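You operate a simulated robot arm through the tools that you are given. There is no shell and no other tool.

Carry out the task below with a simulated robot arm. There is one attempt and no reset: what you move stays moved.

TASK
Put things in order on the top of the fitting bench. At the end: the deep socket stands where the red cleaning pad stood; the green bridge stands on top of the grey cleaning pad; the fitted stud from the top of the fitting bench stands where the deep socket stood; the red cleaning pad stands on top of the red transport block; whatever was shut is shut again. Leave all else as you found it, and nothing knocked over.

Only the result counts: the job must be done as asked and must still hold three seconds after the hand-in. Knocking over, shifting, dropping, spilling or breaking anything else fails it.

THE ROBOT
A 6-joint arm with a two-finger parallel gripper, fixed in place. Base frame: the origin is at the foot of the arm, x ahead of it, y to its left, z up; the work surface is at about z = 900. Units: mm, degrees, N and s.
With the tool pointing down near the work surface it reaches from about 360 to 760 mm from the base axis. Its first joint turns from -66.0 to 66.0 degrees. Payload 2.45 kg.
Tool frame: the origin (TCP) lies between the finger pads and is the grasp point; the fingertips stand 24 mm ahead of it; z points along the fingers, y is the line along which they close. Largest opening 68 mm; finger width 17, thickness 10; the body of the gripper, 40 by 70 mm, starts 41 mm behind the TCP.
Orientation is that of the tool frame in the base frame, as [roll, pitch, yaw] about the fixed x, y, z axes, in that order (R = Rz(yaw) Ry(pitch) Rx(roll)). With the fingers straight down and closing along the base's y, the tool's x points along the base's -x, its y along +y and its z along -z.

THE INTERFACE
- The arm moves only by the tool step_arm. Its argument "series" is a list of rows, each a list of 2 entries, a list of its own where there are three numbers: the shift along the tool's x, y, z in units of 150 mm (1.0 is 150 mm), then the turn, a rotation vector about the tool's x, y, z in units of 60 degrees (1.0 is 60 degrees). In form: [[[tx, ty, tz], [wx, wy, wz]], ...]. A call has 1 to 20 rows; each row is the pose to reach, as a shift and turn from the pose commanded when the call began, along the tool's axes at that moment. "grip" is the finger opening in mm, from 0 to 68, set as the call begins (left out, the last holds). A call with a number of a shift or a turn outside -1 to 1 is refused whole. Rows are played at 5 a second. More than 50 mm and 8.6 degrees between two rows, or a gripper value outside its range, and nothing of the call is played. A pose out of reach is approached as far as the arm can. The call stops where the force on the tool passes 40 N (or 10 N more than at its start, if that is more) or the arm is blocked; 0.2 s more then pass. The fingers move at their own pace (about 108 mm/s each) and stop on an object; they squeeze with about 22 N. The grip force told is the motor's: it shows also when the fingers shut on nothing. Time passes only in rows, and 0.2 s behind the last, so rows that repeat a pose let the fingers close. It gives the time, the measured TCP pose, the force on the tool (base axes), the opening and the grip force at its end, in the units of the frame above (readings bear some noise), with the torque about the TCP (base axes, N m) and any sound that the robot's microphone picked up.
- Cameras (640 x 400 px; columns grow to the right, rows downward): "scene" is fixed at [186.2, 453.8, 1445]; the picture's right is [-0.34, -0.94, 0.00], its down [-0.68, 0.24, -0.69] and it looks along [0.65, -0.23, -0.72] (base axes); focal length 322 px, centre (320, 200). "wrist" rides on the gripper at [84, 11, -75] in the tool frame; the picture's right is [-0.13, 0.99, 0.00], its down [-0.60, -0.08, -0.79] and it looks along [-0.79, -0.10, 0.61] (tool axes); focal length 251 px, centre (320, 200). There is no depth. A picture from a camera that has moved, and an enlarged one, comes with that camera's place and axes in the base frame and with its lens.
- get_image(camera): a new picture of that camera. No time passes.
- inspect(camera, box): a new picture of the part [left, top, right, bottom] of that camera's present view, enlarged. No time passes.
- sign_off(): hands the job in; it is judged then, once.

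Nothing tells you positions but the pictures and the camera data. Unless the task says otherwise, let go and move clear before handing in.

The tools are called after ">>>" as name(argument=value, ...) on one line, values as JSON. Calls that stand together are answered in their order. step_arm: Moves the arm, as the interface text tells. Its arguments: {"type":"object","properties":{"series":{"type":"array","items":{"type":"array"}},"grip":{"type":"number"}},"required":["series"]} The other tools are called the same way: get_image (camera) takes a picture; inspect (camera, box) takes an enlarged picture of a part of a camera's view; sign_off () hands the job in.

At the start:

```text
clock: 0.0
position: [406.2, 153.3, 1163.8]
tcp_rot: [180.0, 0.0, 180.0]
contact_force: [0.1, -0.1, 0.3]
torque: [0.0, -0.01, 0.0]
finger_gap: 68.0
grasp_force: 0.2
```

scene: 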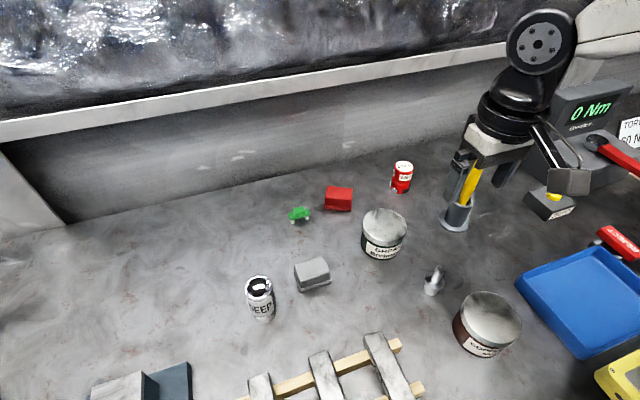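
wrist: 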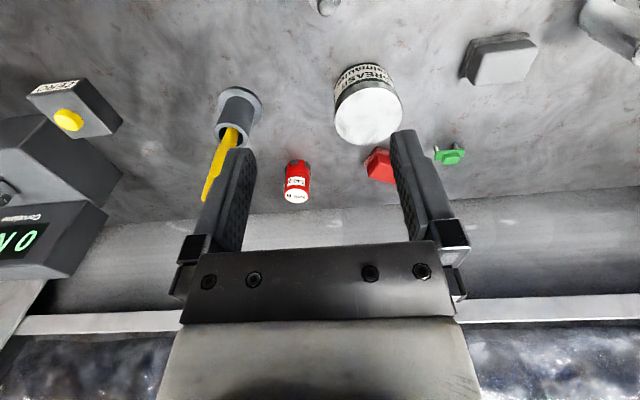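

I see a bench with tins, a small red block, a green bridge, a grey block or pad, a "DEEP" can, a stud-like piece, a blue tray and more. I'll look closer at each of them before moving anything.

>>> inspect(camera="scene", box=[230, 140, 470, 300])

>>> inspect(camera="scene", box=[400, 160, 640, 400])

>>> inspect(camera="scene", box=[60, 240, 340, 400])

>>> inspect(camera="scene", box=[480, 60, 640, 260])

```text
2.50 times, centred on (350, 220) of scene
camera zoom: at [186.2, 453.8, 1445.0], right [-0.34, -0.94, 0.0], down [-0.68, 0.24, -0.69], along [0.65, -0.23, -0.72], focal length 804 px, centre (245, 150)
```

zoom: 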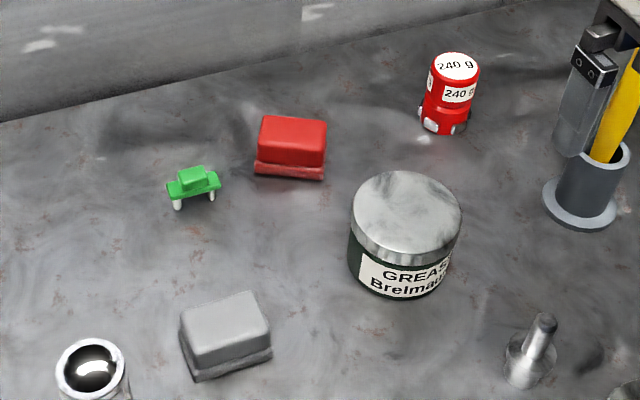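

```text
1.67 times, centred on (520, 280) of scene
camera zoom: at [186.2, 453.8, 1445.0], right [-0.34, -0.94, 0.0], down [-0.68, 0.24, -0.69], along [0.65, -0.23, -0.72], focal length 536 px, centre (-13, 67)
```

zoom: 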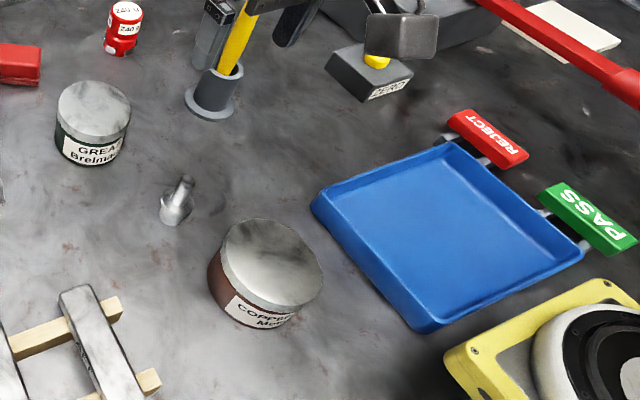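

```text
2.29 times, centred on (200, 320) of scene
camera zoom: at [186.2, 453.8, 1445.0], right [-0.34, -0.94, 0.0], down [-0.68, 0.24, -0.69], along [0.65, -0.23, -0.72], focal length 735 px, centre (594, -74)
```

zoom: 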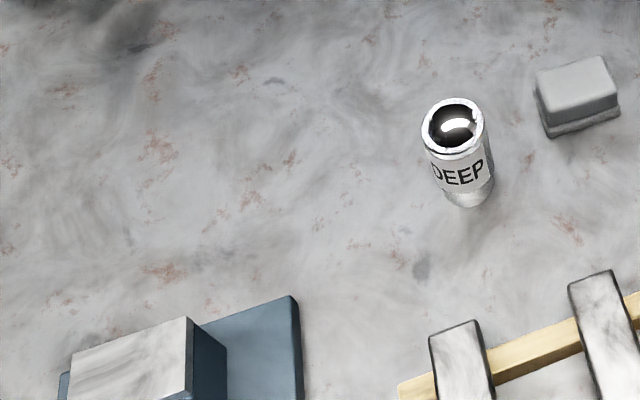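

```text
2.00 times, centred on (560, 160) of scene
camera zoom: at [186.2, 453.8, 1445.0], right [-0.34, -0.94, 0.0], down [-0.68, 0.24, -0.69], along [0.65, -0.23, -0.72], focal length 643 px, centre (-160, 280)
```

zoom: 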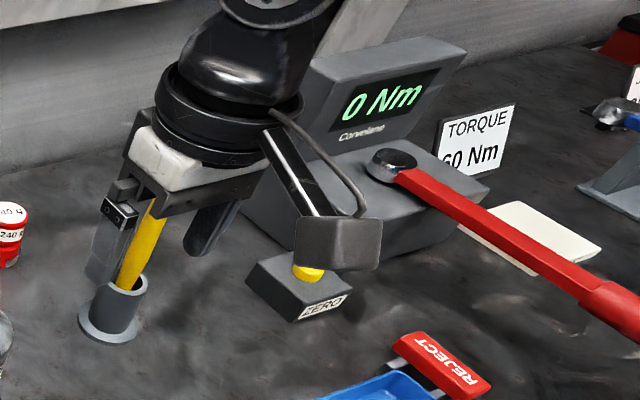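

The grey pad, red pad, green bridge, deep socket and stud are roughly located, but I have not found the red transport block. I'll turn the wrist camera to the left to look at the blue thing at the lower left of the scene.

>>> inspect(camera="wrist", box=[220, 0, 640, 230])

>>> step_arm(series=[[[0, 0, 0], [0, 0, -0.125]], [[0, 0, 0], [0, 0, -0.25]], [[0, 0, 0], [0, 0, -0.375]], [[0, 0, 0], [0, 0, -0.5]], [[0, 0, 0], [0, 0, -0.625]], [[0, 0, 0], [0, 0, -0.75]], [[0, 0, 0], [0, 0, -0.875]], [[0, 0, 0], [0, 0, -1.0]]])

```text
1.52 times, centred on (430, 115) of wrist
camera zoom: at [323.8, 164.2, 1238.2], right [0.13, 0.99, 0.0], down [0.6, -0.08, 0.79], along [0.79, -0.1, -0.61], focal length 383 px, centre (152, 330)
```

zoom: 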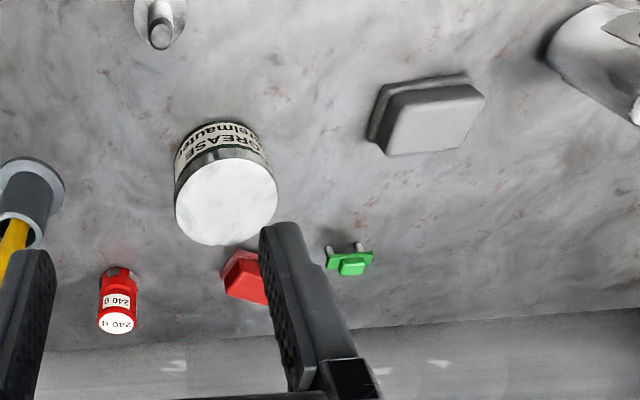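

```text
clock: 1.8
position: [407.8, 152.4, 1165.0]
tcp_rot: [180.0, 0.1, -119.9]
contact_force: [0.6, 0.2, -0.1]
torque: [0.02, 0.0, 0.02]
finger_gap: 68.0
grasp_force: 0.0
```

The camera is mounted upside down, so near things appear at the top of the picture. I'll check the view after the turn to the left.

>>> get_image(camera="wrist")

>>> get_image(camera="scene")

```text
taken
camera wrist: at [356.4, 85.7, 1238.3], right [-0.8, 0.61, 0.0], down [0.37, 0.48, 0.79], along [0.48, 0.63, -0.61], focal length 251 px, centre (320, 200)
```

wrist: 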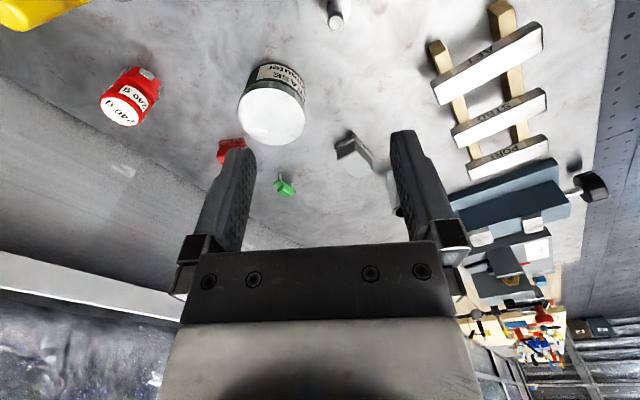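

```text
taken
```

scene: 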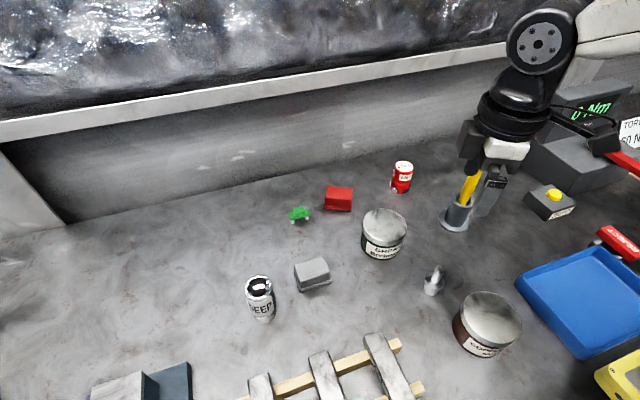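

There is a vise-like blue thing and a wooden rack on the left edge of the bench, with more behind them. I'll zoom in on that area.

>>> inspect(camera="wrist", box=[430, 150, 640, 300])

>>> inspect(camera="wrist", box=[440, 230, 640, 400])

>>> inspect(camera="wrist", box=[400, 0, 640, 180])

```text
2.67 times, centred on (535, 225) of wrist
camera zoom: at [356.4, 85.7, 1238.3], right [-0.8, 0.61, 0.0], down [0.37, 0.48, 0.79], along [0.48, 0.63, -0.61], focal length 670 px, centre (-253, 133)
```

zoom: 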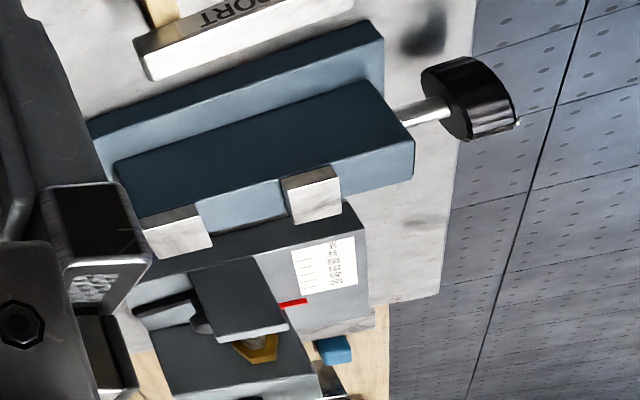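

```text
2.35 times, centred on (540, 315) of wrist
camera zoom: at [356.4, 85.7, 1238.3], right [-0.8, 0.61, 0.0], down [0.37, 0.48, 0.79], along [0.48, 0.63, -0.61], focal length 592 px, centre (-198, -71)
```

zoom: 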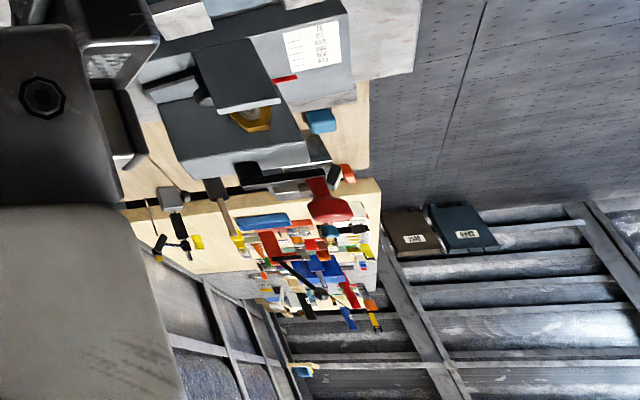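

```text
2.22 times, centred on (520, 90) of wrist
camera zoom: at [356.4, 85.7, 1238.3], right [-0.8, 0.61, 0.0], down [0.37, 0.48, 0.79], along [0.48, 0.63, -0.61], focal length 559 px, centre (-124, 444)
```

zoom: 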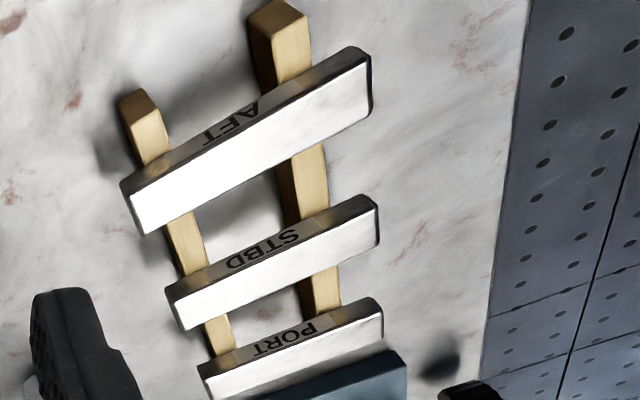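

On the left there is a rack with AFT/STBD/PORT bars, a vise and another workbench, and no red transport block. Next I'll turn the camera to the right.

>>> step_arm(series=[[[0, 0, 0], [0, 0, 0.14]], [[0, 0, 0], [0, 0, 0.28]], [[0, 0, 0], [0, 0, 0.42]], [[0, 0, 0], [0, 0, 0.56]], [[0, 0, 0], [0, 0, 0.7]], [[0, 0, 0], [0, 0, 0.84]], [[0, 0, 0], [0, 0, 0.98]]])

>>> step_arm(series=[[[0, 0, 0], [0, 0, 0.14]], [[0, 0, 0], [0, 0, 0.28]], [[0, 0, 0], [0, 0, 0.42]], [[0, 0, 0], [0, 0, 0.56]], [[0, 0, 0], [0, 0, 0.7]], [[0, 0, 0], [0, 0, 0.84]], [[0, 0, 0], [0, 0, 0.98]]])

>>> get_image(camera="wrist")

>>> get_image(camera="scene")

```text
clock: 3.4
position: [408.1, 153.4, 1163.9]
tcp_rot: [179.9, 0.1, -178.9]
contact_force: [-1.3, 0.0, -0.1]
torque: [0.01, 0.02, 0.01]
finger_gap: 67.6
grasp_force: 0.0
```

```text
clock: 5.0
position: [407.6, 151.5, 1163.4]
tcp_rot: [-180.0, -0.1, 122.2]
contact_force: [0.3, 0.6, 1.0]
torque: [-0.01, -0.02, -0.04]
finger_gap: 67.8
grasp_force: 0.1
```

```text
taken
camera wrist: at [372.5, 230.2, 1238.3], right [0.91, 0.42, 0.0], down [0.26, -0.55, 0.79], along [0.33, -0.72, -0.61], focal length 251 px, centre (320, 200)
```

wrist: 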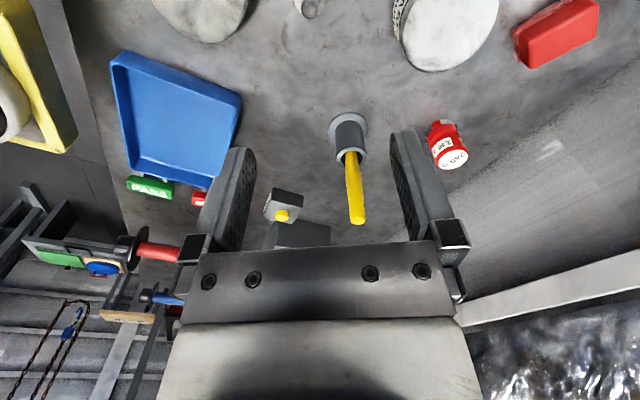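

```text
taken
```

scene: 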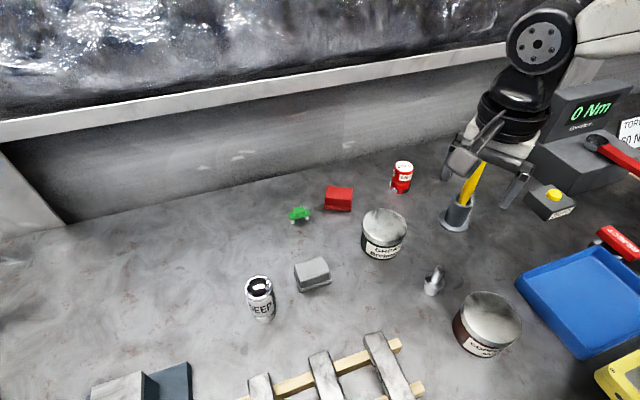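

The right side has a blue tray with PASS/REJECT tags, a torque tester and the red can. I'll zoom in on several of these for details.

>>> inspect(camera="wrist", box=[380, 0, 640, 180])

>>> inspect(camera="wrist", box=[0, 150, 320, 400])

>>> inspect(camera="scene", box=[320, 150, 420, 220])

>>> inspect(camera="scene", box=[540, 60, 640, 130])

```text
2.22 times, centred on (510, 90) of wrist
camera zoom: at [372.5, 230.2, 1238.3], right [0.91, 0.42, 0.0], down [0.26, -0.55, 0.79], along [0.33, -0.72, -0.61], focal length 559 px, centre (-102, 444)
```

zoom: 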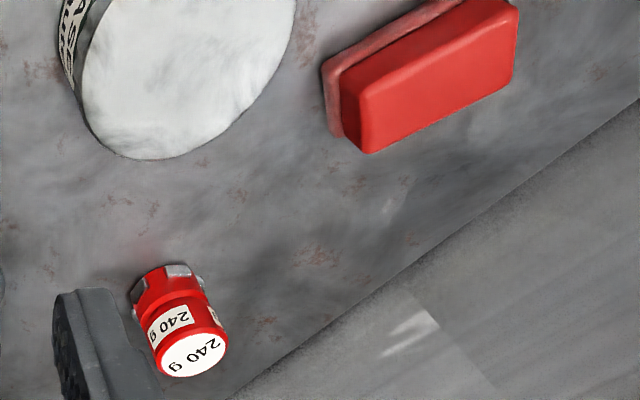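

```text
1.60 times, centred on (160, 275) of wrist
camera zoom: at [372.5, 230.2, 1238.3], right [0.91, 0.42, 0.0], down [0.26, -0.55, 0.79], along [0.33, -0.72, -0.61], focal length 402 px, centre (576, 80)
```

zoom: 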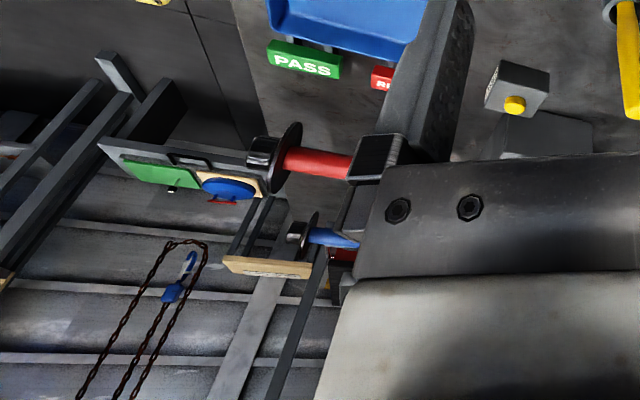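

```text
5.71 times, centred on (370, 185) of scene
camera zoom: at [186.2, 453.8, 1445.0], right [-0.34, -0.94, 0.0], down [-0.68, 0.24, -0.69], along [0.65, -0.23, -0.72], focal length 1837 px, centre (34, 286)
```

zoom: 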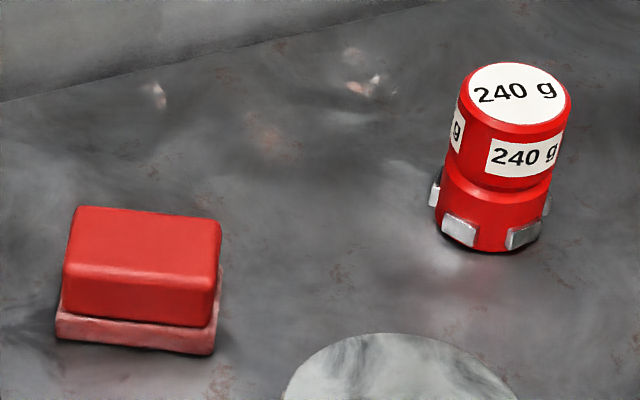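

```text
5.71 times, centred on (590, 95) of scene
camera zoom: at [186.2, 453.8, 1445.0], right [-0.34, -0.94, 0.0], down [-0.68, 0.24, -0.69], along [0.65, -0.23, -0.72], focal length 1837 px, centre (-1223, 800)
```

zoom: 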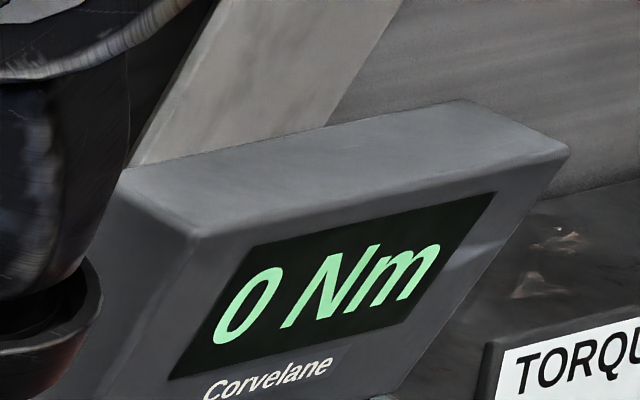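

I still see no red transport block. I'll keep turning to look back towards the robot's foot and the near edge of the bench.

>>> step_arm(series=[[[0, 0, 0], [0, 0, 0.14]], [[0, 0, 0], [0, 0, 0.28]], [[0, 0, 0], [0, 0, 0.42]], [[0, 0, 0], [0, 0, 0.56]], [[0, 0, 0], [0, 0, 0.7]], [[0, 0, 0], [0, 0, 0.84]], [[0, 0, 0], [0, 0, 0.98]]])

>>> get_image(camera="wrist")

>>> get_image(camera="scene")

```text
clock: 6.6
position: [408.1, 153.2, 1163.4]
tcp_rot: [179.9, -0.1, 63.4]
contact_force: [0.2, 0.4, 0.4]
torque: [-0.02, -0.02, 0.0]
finger_gap: 68.1
grasp_force: 0.0
```

```text
taken
camera wrist: at [455.1, 223.4, 1238.0], right [0.83, -0.56, 0.0], down [-0.34, -0.51, 0.79], along [-0.44, -0.66, -0.61], focal length 251 px, centre (320, 200)
```

wrist: 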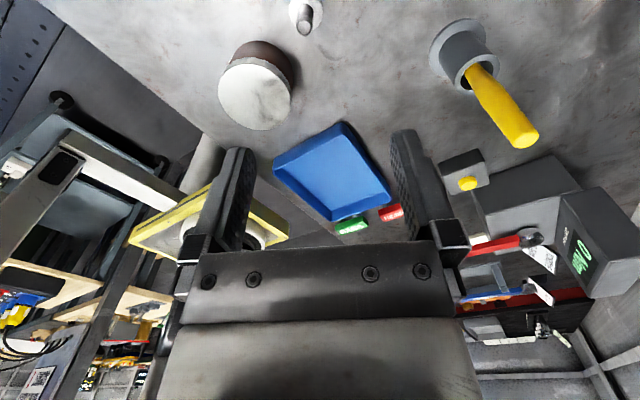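

```text
taken
```

scene: 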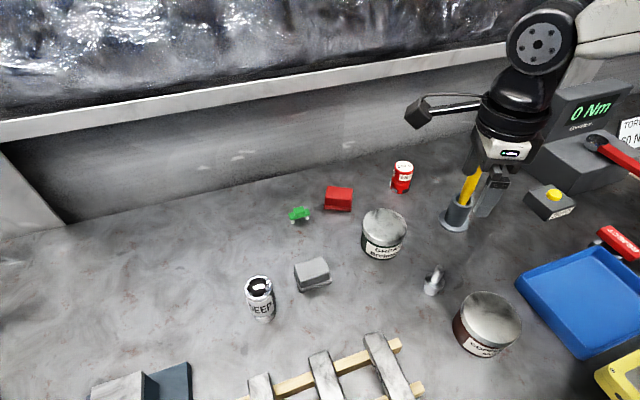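

The robot's yellow base plate is visible, with a cart or shelf behind it. I'll zoom in on those.

>>> inspect(camera="wrist", box=[0, 80, 220, 230])

>>> inspect(camera="wrist", box=[0, 230, 200, 400])

>>> inspect(camera="wrist", box=[420, 130, 640, 340])

```text
2.67 times, centred on (110, 155) of wrist
camera zoom: at [455.1, 223.4, 1238.0], right [0.83, -0.56, 0.0], down [-0.34, -0.51, 0.79], along [-0.44, -0.66, -0.61], focal length 670 px, centre (880, 320)
```

zoom: 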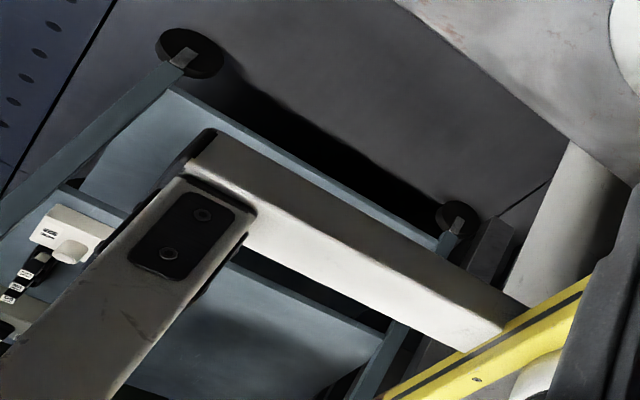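

```text
2.35 times, centred on (100, 315) of wrist
camera zoom: at [455.1, 223.4, 1238.0], right [0.83, -0.56, 0.0], down [-0.34, -0.51, 0.79], along [-0.44, -0.66, -0.61], focal length 592 px, centre (838, -71)
```

zoom: 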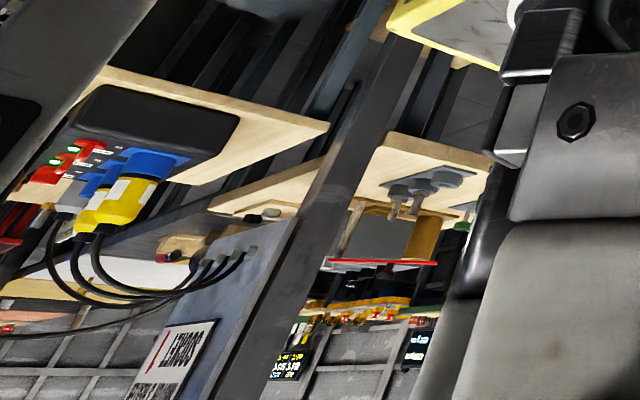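

```text
1.90 times, centred on (530, 235) of wrist
camera zoom: at [455.1, 223.4, 1238.0], right [0.83, -0.56, 0.0], down [-0.34, -0.51, 0.79], along [-0.44, -0.66, -0.61], focal length 479 px, centre (-80, 133)
```

zoom: 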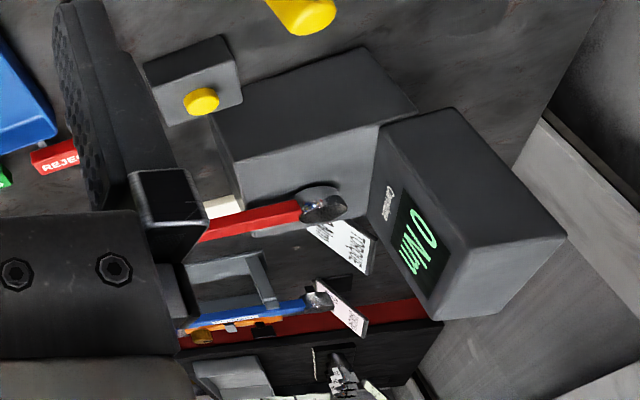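

The red torque wrench, the tester and a second wrench on a red mat lie to the right. I'll move the arm over to the right at this height to see that side.

>>> step_arm(series=[[[-0.128, 0.0635, 0], [0, 0, -0.14]], [[-0.256, 0.127, 0], [0, 0, -0.28]], [[-0.384, 0.1905, 0], [0, 0, -0.42]], [[-0.512, 0.254, 0], [0, 0, -0.56]], [[-0.64, 0.3175, 0], [0, 0, -0.7]], [[-0.768, 0.381, 0], [0, 0, -0.84]], [[-0.896, 0.4446, 0], [0, 0, -0.98]]])

>>> step_arm(series=[[[-0.197, -0.125, 0], [0, 0, 0]], [[-0.394, -0.25, 0], [0, 0, 0]], [[-0.591, -0.375, 0], [0, 0, 0]], [[-0.788, -0.5, 0], [0, 0, 0]], [[-0.985, -0.625, 0], [0, 0, 0]]])

>>> get_image(camera="wrist")

>>> get_image(camera="scene")

```text
clock: 8.2
position: [406.8, 1.8, 1165.5]
tcp_rot: [179.9, 0.0, 122.5]
contact_force: [0.2, -0.6, 0.2]
torque: [0.0, 0.01, 0.01]
finger_gap: 68.0
grasp_force: 0.0
```

```text
clock: 9.4
position: [407.4, -171.0, 1163.7]
tcp_rot: [180.0, 0.1, 122.4]
contact_force: [1.1, -0.1, 0.8]
torque: [-0.03, 0.0, -0.02]
finger_gap: 67.9
grasp_force: 0.2
```

```text
taken
camera wrist: at [371.4, -95.1, 1237.9], right [0.91, 0.42, 0.0], down [0.26, -0.55, 0.79], along [0.34, -0.72, -0.61], focal length 251 px, centre (320, 200)
```

wrist: 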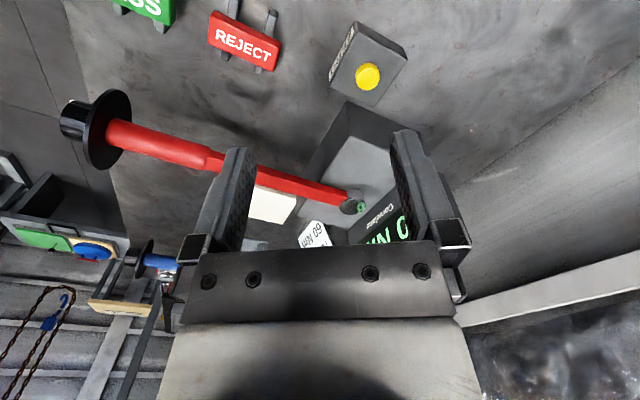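

```text
taken
```

scene: 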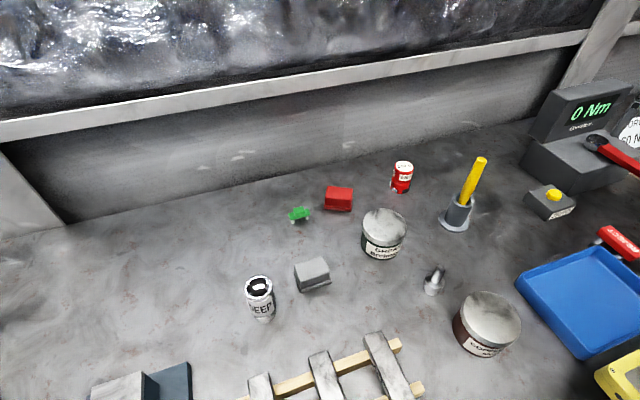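

No loose red block on the right side either. I'll bring the arm to the left to look at the vise, under the rack and behind them.

>>> step_arm(series=[[[0.137, 0.087, 0], [0, 0, -0.137]], [[0.274, 0.174, 0], [0, 0, -0.274]], [[0.411, 0.261, 0], [0, 0, -0.411]], [[0.547, 0.348, 0], [0, 0, -0.548]], [[0.684, 0.434, 0], [0, 0, -0.685]], [[0.82, 0.52, 0], [0, 0, -0.822]], [[0.957, 0.607, 0], [0, 0, -0.96]]])

>>> step_arm(series=[[[0, 0.143, 0], [0, 0, -0.14]], [[0, 0.286, 0], [0, 0, -0.28]], [[0, 0.429, 0], [0, 0, -0.42]], [[0, 0.571, 0], [0, 0, -0.56]], [[0, 0.714, 0], [0, 0, -0.7]], [[0, 0.857, 0], [0, 0, -0.84]], [[0, 1.0, 0], [0, 0, -0.98]]])

>>> step_arm(series=[[[-0.194, 0.117, 0], [0, 0, -0.104]], [[-0.388, 0.235, 0], [0, 0, -0.208]], [[-0.581, 0.352, 0], [0, 0, -0.312]], [[-0.775, 0.47, 0], [0, 0, -0.416]], [[-0.969, 0.587, 0], [0, 0, -0.52]]])

>>> get_image(camera="wrist")

>>> get_image(camera="scene")

```text
clock: 11.0
position: [406.8, -1.3, 1163.7]
tcp_rot: [179.9, 0.0, -180.0]
contact_force: [0.7, 0.2, 1.0]
torque: [0.0, -0.01, -0.01]
finger_gap: 68.2
grasp_force: 0.2
```

```text
clock: 12.6
position: [407.5, 147.0, 1165.0]
tcp_rot: [180.0, 0.0, -121.2]
contact_force: [-0.3, -0.3, -0.1]
torque: [-0.04, -0.01, 0.0]
finger_gap: 68.2
grasp_force: 0.1
```

```text
clock: 13.8
position: [408.5, 318.3, 1163.7]
tcp_rot: [180.0, -0.1, -90.0]
contact_force: [-0.3, 0.2, 0.3]
torque: [-0.02, 0.0, 0.01]
finger_gap: 68.0
grasp_force: 0.1
```

```text
taken
camera wrist: at [397.7, 233.9, 1238.1], right [-0.99, 0.13, 0.0], down [0.08, 0.6, 0.79], along [0.1, 0.79, -0.61], focal length 251 px, centre (320, 200)
```

wrist: 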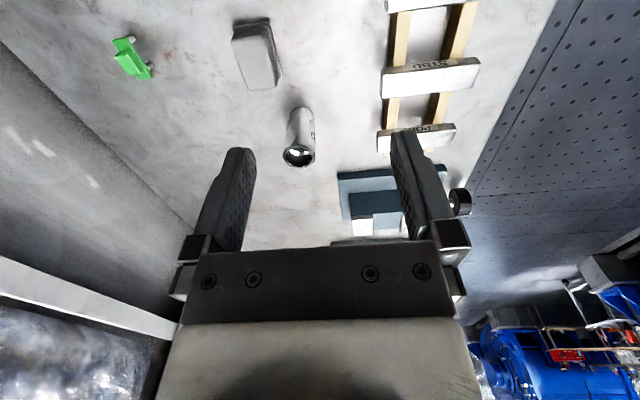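

```text
taken
```

scene: 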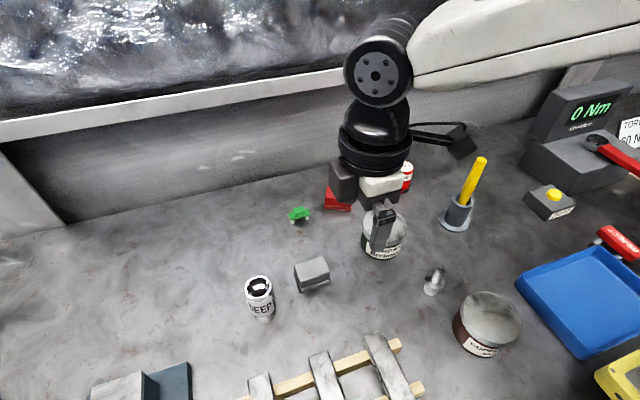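

The vise is still partly hidden by a finger. I'll move further left so it comes into the gap between the fingers.

>>> step_arm(series=[[[-0.3, 0.1, 0], [0, 0, 0]], [[-0.6, 0.2, 0], [0, 0, 0]], [[-0.9, 0.3, 0], [0, 0, 0]]])

>>> get_image(camera="wrist")

>>> inspect(camera="wrist", box=[230, 0, 500, 180])

>>> inspect(camera="wrist", box=[230, 100, 500, 260])

```text
clock: 14.6
position: [363.1, 452.7, 1163.3]
tcp_rot: [-180.0, 0.1, -89.9]
contact_force: [-0.5, 0.3, -0.2]
torque: [-0.01, -0.01, 0.04]
finger_gap: 67.9
grasp_force: 0.1
```

```text
taken
camera wrist: at [351.8, 368.3, 1236.9], right [-0.99, 0.13, 0.0], down [0.08, 0.6, 0.79], along [0.1, 0.79, -0.61], focal length 251 px, centre (320, 200)
```

wrist: 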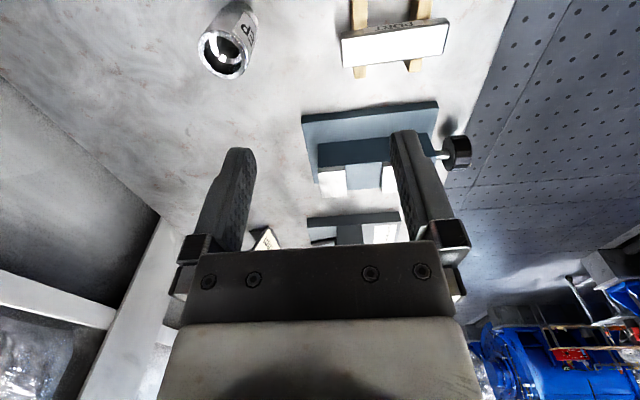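

```text
2.22 times, centred on (365, 90) of wrist
camera zoom: at [351.8, 368.3, 1236.9], right [-0.99, 0.13, 0.0], down [0.08, 0.6, 0.79], along [0.1, 0.79, -0.61], focal length 559 px, centre (220, 444)
```

zoom: 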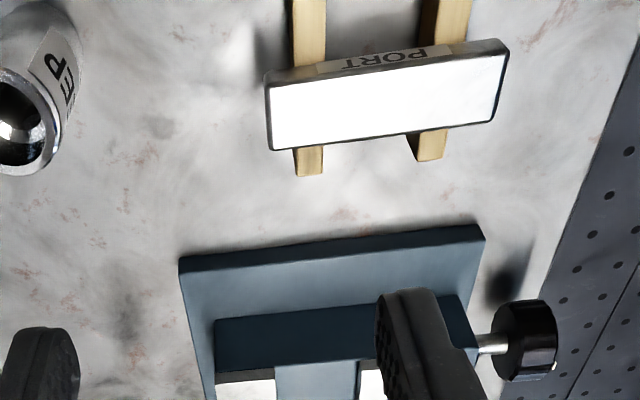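

```text
2.37 times, centred on (365, 180) of wrist
camera zoom: at [351.8, 368.3, 1236.9], right [-0.99, 0.13, 0.0], down [0.08, 0.6, 0.79], along [0.1, 0.79, -0.61], focal length 596 px, centre (213, 247)
```

zoom: 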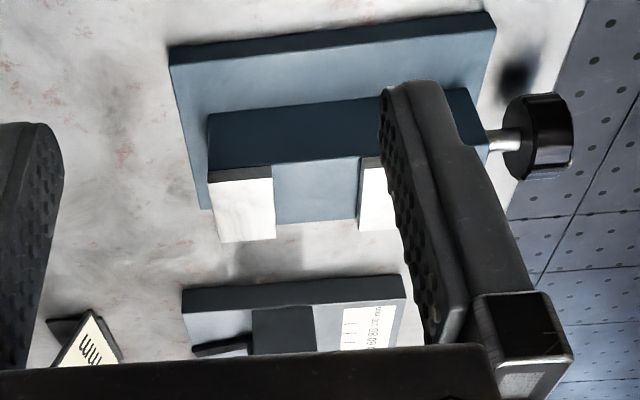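

The vise jaws are open and empty, and there is no red block on this side. The enlarged pictures are sharp, so I'll zoom in hard on the tins, the cup, the red can and the far wall to find anything that opens.

>>> inspect(camera="scene", box=[380, 150, 430, 200])

>>> inspect(camera="scene", box=[420, 240, 540, 370])

>>> inspect(camera="scene", box=[0, 0, 320, 240])

>>> inspect(camera="scene", box=[500, 200, 640, 400])

>>> inspect(camera="scene", box=[40, 300, 260, 400])

```text
8.00 times, centred on (405, 175) of scene
camera zoom: at [186.2, 453.8, 1445.0], right [-0.34, -0.94, 0.0], down [-0.68, 0.24, -0.69], along [0.65, -0.23, -0.72], focal length 2572 px, centre (-360, 400)
```

zoom: 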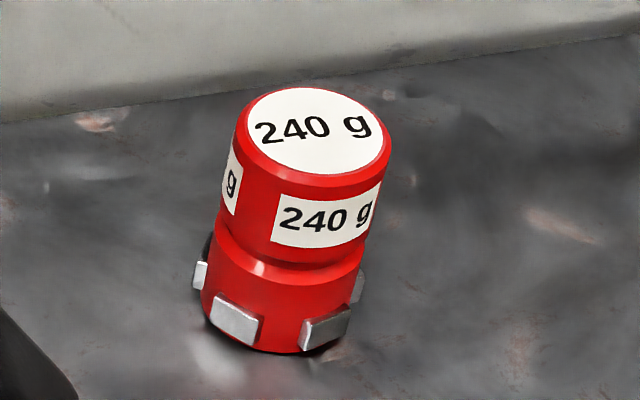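

```text
3.08 times, centred on (480, 305) of scene
camera zoom: at [186.2, 453.8, 1445.0], right [-0.34, -0.94, 0.0], down [-0.68, 0.24, -0.69], along [0.65, -0.23, -0.72], focal length 989 px, centre (-172, -123)
```

zoom: 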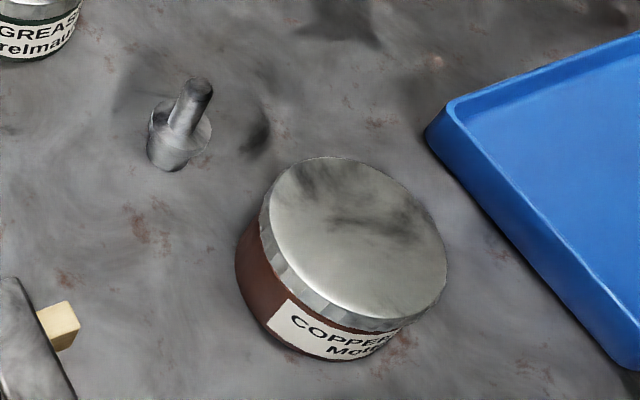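

```text
1.67 times, centred on (160, 120) of scene
camera zoom: at [186.2, 453.8, 1445.0], right [-0.34, -0.94, 0.0], down [-0.68, 0.24, -0.69], along [0.65, -0.23, -0.72], focal length 536 px, centre (587, 333)
```

zoom: 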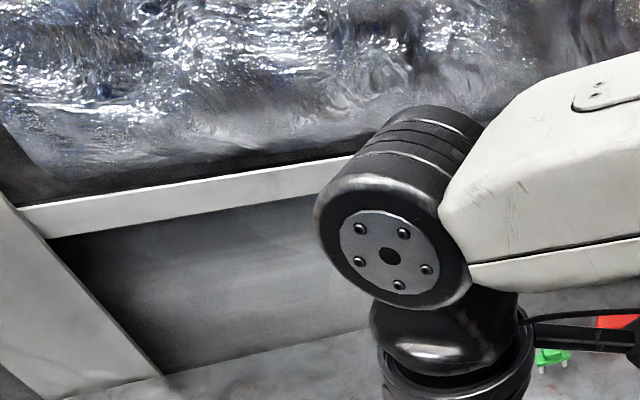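

```text
2.00 times, centred on (570, 300) of scene
camera zoom: at [186.2, 453.8, 1445.0], right [-0.34, -0.94, 0.0], down [-0.68, 0.24, -0.69], along [0.65, -0.23, -0.72], focal length 643 px, centre (-180, 0)
```

zoom: 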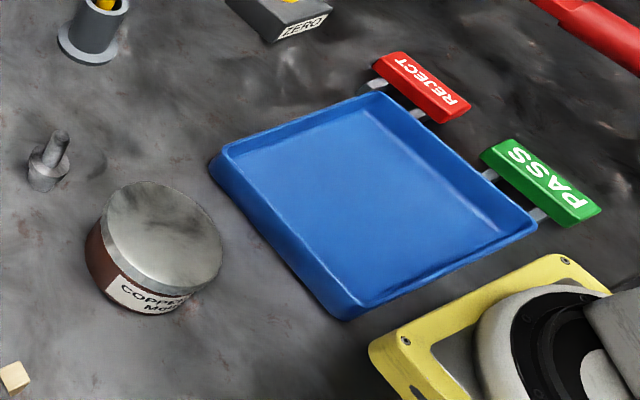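

```text
2.91 times, centred on (150, 350) of scene
camera zoom: at [186.2, 453.8, 1445.0], right [-0.34, -0.94, 0.0], down [-0.68, 0.24, -0.69], along [0.65, -0.23, -0.72], focal length 935 px, centre (814, -236)
```

zoom: 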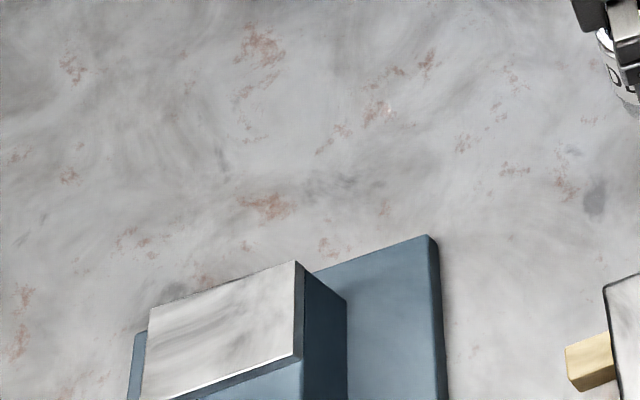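

The tins are wider than the gripper and nothing here clearly opens. I'll check the one area not yet seen, the near-right part of the bench, by swinging the arm over with the camera turned back to the right.

>>> step_arm(series=[[[0.125, -0.042, 0], [0, 0, 0.125]], [[0.25, -0.083, 0], [0, 0, 0.25]], [[0.375, -0.125, 0], [0, 0, 0.375]], [[0.5, -0.167, 0], [0, 0, 0.5]], [[0.625, -0.208, 0], [0, 0, 0.625]], [[0.75, -0.25, 0], [0, 0, 0.75]], [[0.875, -0.291, 0], [0, 0, 0.875]], [[1.0, -0.333, 0], [0, 0, 1.0]]])

>>> step_arm(series=[[[0.067, -0.116, 0], [0, 0, 0.125]], [[0.133, -0.231, 0], [0, 0, 0.25]], [[0.2, -0.347, 0], [0, 0, 0.375]], [[0.267, -0.462, 0], [0, 0, 0.5]], [[0.333, -0.578, 0], [0, 0, 0.625]], [[0.4, -0.693, 0], [0, 0, 0.75]], [[0.466, -0.809, 0], [0, 0, 0.875]], [[0.533, -0.924, 0], [0, 0, 1.0]]])

>>> step_arm(series=[[[-0.067, -0.116, 0], [0, 0, 0.125]], [[-0.133, -0.231, 0], [0, 0, 0.25]], [[-0.2, -0.347, 0], [0, 0, 0.375]], [[-0.267, -0.462, 0], [0, 0, 0.5]], [[-0.333, -0.578, 0], [0, 0, 0.625]], [[-0.4, -0.693, 0], [0, 0, 0.75]], [[-0.466, -0.809, 0], [0, 0, 0.875]], [[-0.533, -0.924, 0], [0, 0, 1.0]]])

>>> get_image(camera="wrist")

>>> step_arm(series=[[[-0.25, 0, 0], [0, 0, 0.125]], [[-0.5, 0, 0], [0, 0, 0.25]], [[-0.75, 0, 0], [0, 0, 0.375]], [[-1.0, 0, 0], [0, 0, 0.5]]])

>>> get_image(camera="wrist")

```text
clock: 16.4
position: [413.0, 302.9, 1164.2]
tcp_rot: [-180.0, 0.0, -150.2]
contact_force: [-0.7, 0.1, 0.1]
torque: [-0.02, -0.01, -0.03]
finger_gap: 68.2
grasp_force: 0.0
```

```text
clock: 18.2
position: [413.4, 143.1, 1164.1]
tcp_rot: [179.9, -0.1, 149.9]
contact_force: [0.6, -0.3, -0.1]
torque: [-0.02, 0.02, -0.03]
finger_gap: 67.9
grasp_force: 0.0
```

```text
clock: 20.0
position: [412.8, -18.3, 1162.6]
tcp_rot: [-180.0, 0.0, 89.9]
contact_force: [-0.8, 1.4, -0.1]
torque: [0.01, 0.0, 0.0]
finger_gap: 68.0
grasp_force: 0.1
```

```text
taken
camera wrist: at [423.6, 66.1, 1237.4], right [0.99, -0.13, 0.0], down [-0.08, -0.6, 0.79], along [-0.1, -0.79, -0.61], focal length 251 px, centre (320, 200)
```

wrist: 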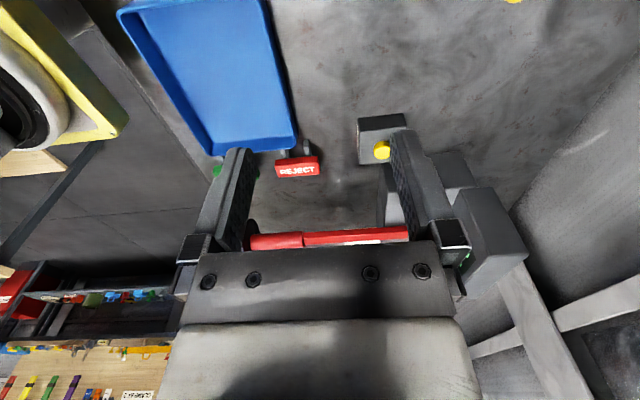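

```text
clock: 21.0
position: [412.3, -167.1, 1163.6]
tcp_rot: [180.0, 0.1, 59.9]
contact_force: [0.8, -0.8, 0.1]
torque: [0.02, 0.0, 0.01]
finger_gap: 68.0
grasp_force: 0.1
```

```text
taken
camera wrist: at [464.5, -100.3, 1237.8], right [0.79, -0.61, 0.0], down [-0.37, -0.48, 0.79], along [-0.48, -0.63, -0.61], focal length 251 px, centre (320, 200)
```

wrist: 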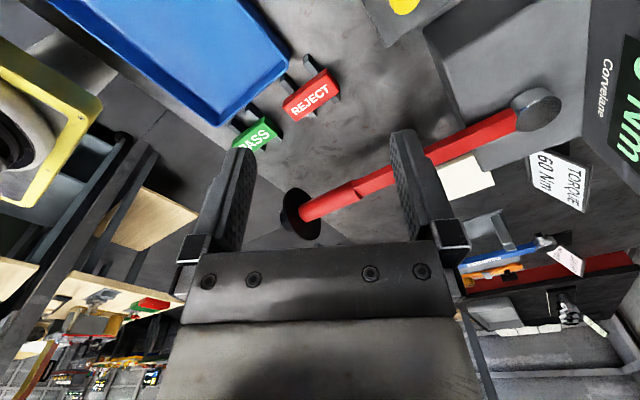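

There is no other loose red block anywhere on the bench. I'll go back over the middle and look closely at the red can, the two pads and the cup, in case any of them is more than it appears.

>>> step_arm(series=[[[0.22, -0.09, 0], [0, 0, -0.14]], [[0.433, -0.17, 0], [0, 0, -0.28]], [[0.65, -0.25, 0], [0, 0, -0.42]], [[0.866, -0.33, 0], [0, 0, -0.56]], [[0.866, -0.33, 0], [0, 0, -0.7]], [[0.866, -0.33, 0], [0, 0, -0.84]], [[0.866, -0.33, 0], [0, 0, -0.98]]])

>>> get_image(camera="wrist")

>>> inspect(camera="scene", box=[285, 180, 365, 230])

>>> inspect(camera="scene", box=[280, 245, 344, 300])

>>> inspect(camera="scene", box=[420, 140, 520, 240])

```text
clock: 22.6
position: [434.6, -29.6, 1164.4]
tcp_rot: [180.0, 0.0, 118.8]
contact_force: [0.0, 0.2, -0.1]
torque: [-0.01, 0.02, -0.01]
finger_gap: 68.1
grasp_force: 0.1
```

```text
taken
camera wrist: at [403.8, 48.9, 1238.3], right [0.93, 0.37, 0.0], down [0.22, -0.57, 0.79], along [0.29, -0.74, -0.61], focal length 251 px, centre (320, 200)
```

wrist: 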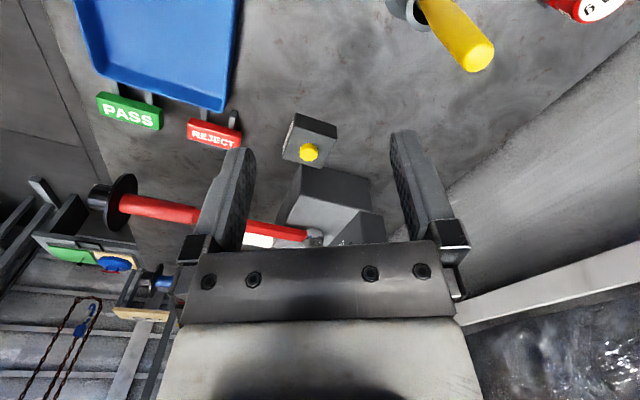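

```text
8.00 times, centred on (325, 205) of scene
camera zoom: at [186.2, 453.8, 1445.0], right [-0.34, -0.94, 0.0], down [-0.68, 0.24, -0.69], along [0.65, -0.23, -0.72], focal length 2572 px, centre (280, 160)
```

zoom: 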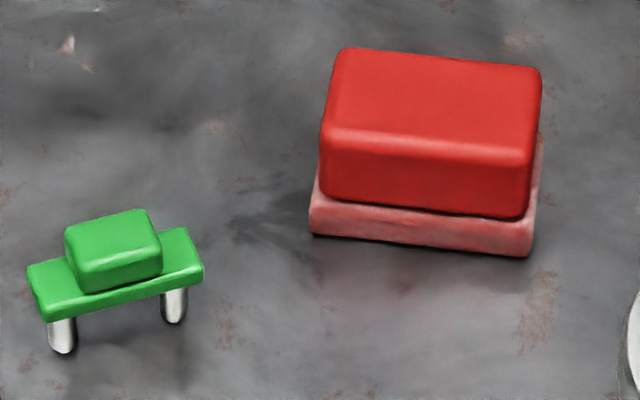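

```text
7.27 times, centred on (312, 272) of scene
camera zoom: at [186.2, 453.8, 1445.0], right [-0.34, -0.94, 0.0], down [-0.68, 0.24, -0.69], along [0.65, -0.23, -0.72], focal length 2338 px, centre (378, -327)
```

zoom: 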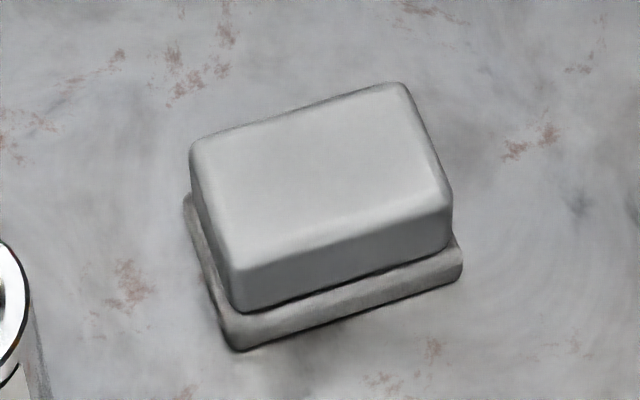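

```text
4.00 times, centred on (470, 190) of scene
camera zoom: at [186.2, 453.8, 1445.0], right [-0.34, -0.94, 0.0], down [-0.68, 0.24, -0.69], along [0.65, -0.23, -0.72], focal length 1286 px, centre (-280, 240)
```

zoom: 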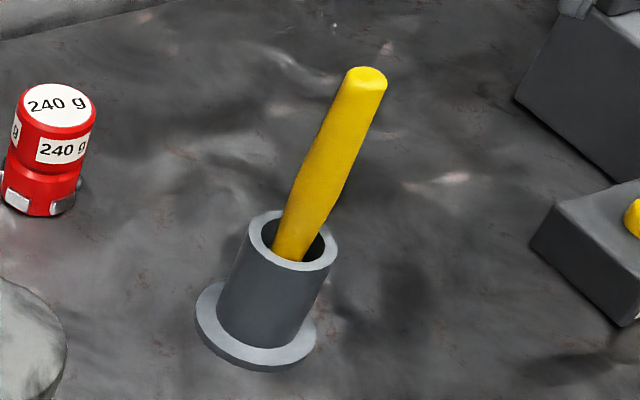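

By elimination, the red 240 g piece with the silver lugs at about (650, 81), top near z 966, must be the red transport block. The red pad is at about (649, 241), long axis near 62°, and the yellow handle stands upright at (515, 24) up to about z 1075. I'll go over the red pad first, staying high.

>>> step_arm(series=[[[0.093, 0.127, 0], [0, 0, -0.14]], [[0.186, 0.255, 0], [0, 0, -0.28]], [[0.279, 0.382, 0], [0, 0, -0.42]], [[0.372, 0.509, 0], [0, 0, -0.56]], [[0.465, 0.636, 0], [0, 0, -0.7]], [[0.558, 0.764, 0], [0, 0, -0.84]], [[0.651, 0.891, 0], [0, 0, -0.98]]])

>>> step_arm(series=[[[-0.132, 0.12, 0], [0, 0, -0.14]], [[-0.265, 0.24, 0], [0, 0, -0.28]], [[-0.397, 0.36, 0], [0, 0, -0.42]], [[-0.529, 0.479, 0], [0, 0, -0.56]], [[-0.661, 0.599, 0], [0, 0, -0.7]], [[-0.794, 0.719, 0], [0, 0, -0.84]], [[-0.926, 0.839, 0], [0, 0, -0.98]]])

>>> step_arm(series=[[[0, 0, 0.22], [0, 0, -0.05]], [[0, 0, 0.45], [0, 0, -0.093]], [[0, 0, 0.68], [0, 0, -0.093]]])

>>> get_image(camera="wrist")

>>> inspect(camera="wrist", box=[220, 0, 420, 125])

>>> get_image(camera="scene")

```text
clock: 24.2
position: [505.8, 121.4, 1164.6]
tcp_rot: [-180.0, 0.1, 177.9]
contact_force: [0.6, -0.1, 0.7]
torque: [0.02, -0.02, 0.0]
finger_gap: 67.8
grasp_force: 0.1
```

```text
clock: 25.8
position: [649.2, 240.6, 1164.9]
tcp_rot: [180.0, 0.0, -123.4]
contact_force: [-0.3, -0.9, -0.1]
torque: [0.0, 0.02, 0.04]
finger_gap: 67.8
grasp_force: 0.0
```

```text
clock: 26.6
position: [649.8, 240.4, 1062.6]
tcp_rot: [-179.9, 0.0, -118.0]
contact_force: [0.8, 0.6, 0.3]
torque: [-0.02, 0.0, 0.02]
finger_gap: 68.1
grasp_force: 0.1
```

```text
taken
camera wrist: at [600.5, 171.2, 1135.9], right [-0.82, 0.58, 0.0], down [0.35, 0.5, 0.79], along [0.46, 0.65, -0.61], focal length 251 px, centre (320, 200)
```

wrist: 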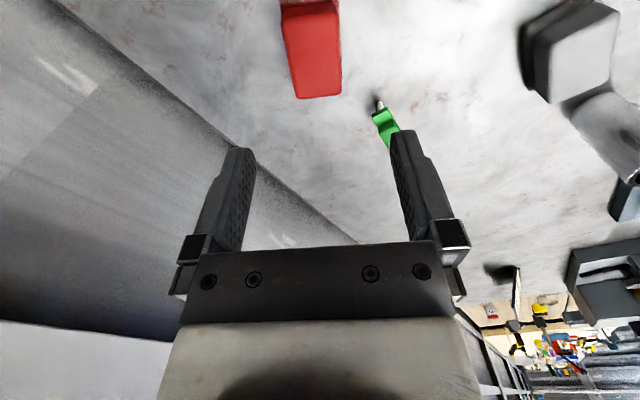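

```text
3.20 times, centred on (320, 62) of wrist
camera zoom: at [600.5, 171.2, 1135.9], right [-0.82, 0.58, 0.0], down [0.35, 0.5, 0.79], along [0.46, 0.65, -0.61], focal length 805 px, centre (320, 640)
```

zoom: 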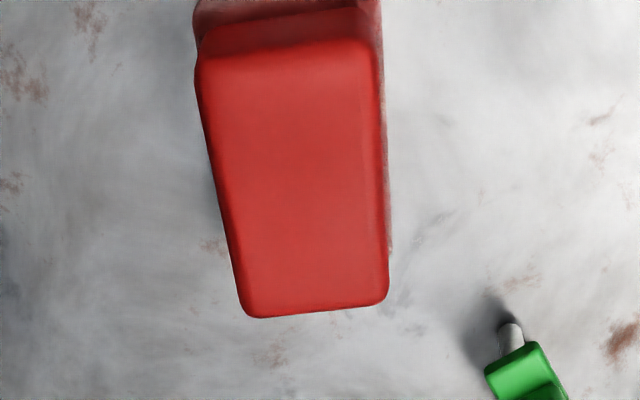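

```text
taken
```

scene: 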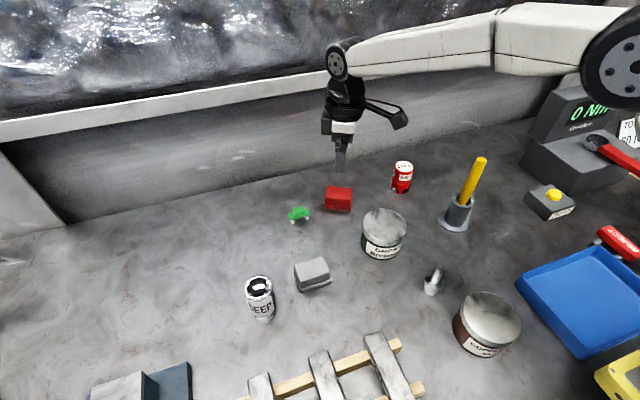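

The wrist view puts the pad's centre at about (656, 242), its long axis turned 2° from the tool's. I'll correct for that, come down partway and check again.

>>> step_arm(series=[[[-0.0267, -0.0327, 0.1], [0, 0, 0.0333]], [[-0.0267, -0.0327, 0.25], [0, 0, 0.0333]], [[-0.0267, -0.0327, 0.4], [0, 0, 0.0333]]])

>>> get_image(camera="wrist")

>>> inspect(camera="wrist", box=[220, 20, 420, 145])

>>> inspect(camera="scene", box=[300, 130, 380, 230])

```text
clock: 27.4
position: [655.0, 240.7, 1002.2]
tcp_rot: [-179.9, 0.0, -120.0]
contact_force: [0.9, -0.2, -0.3]
torque: [-0.01, -0.01, -0.03]
finger_gap: 68.2
grasp_force: 0.1
```

```text
taken
camera wrist: at [603.3, 173.7, 1075.7], right [-0.79, 0.61, 0.0], down [0.37, 0.48, 0.79], along [0.48, 0.63, -0.61], focal length 251 px, centre (320, 200)
```

wrist: 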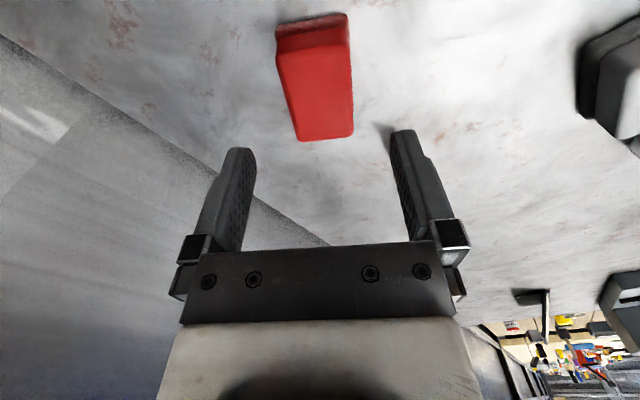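

```text
3.20 times, centred on (320, 82) of wrist
camera zoom: at [603.3, 173.7, 1075.7], right [-0.79, 0.61, 0.0], down [0.37, 0.48, 0.79], along [0.48, 0.63, -0.61], focal length 805 px, centre (320, 576)
```

zoom: 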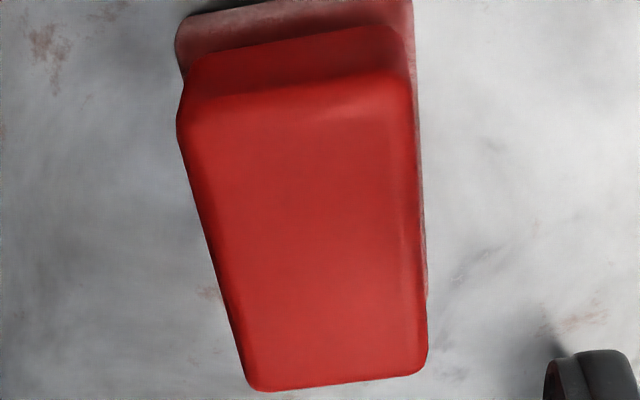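

```text
4.00 times, centred on (340, 180) of scene
camera zoom: at [186.2, 453.8, 1445.0], right [-0.34, -0.94, 0.0], down [-0.68, 0.24, -0.69], along [0.65, -0.23, -0.72], focal length 1286 px, centre (240, 280)
```

zoom: 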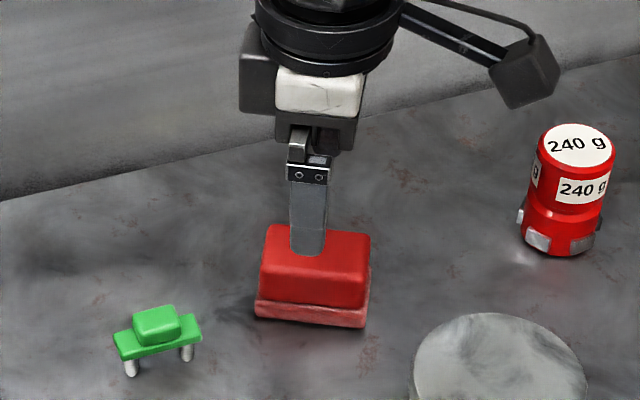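

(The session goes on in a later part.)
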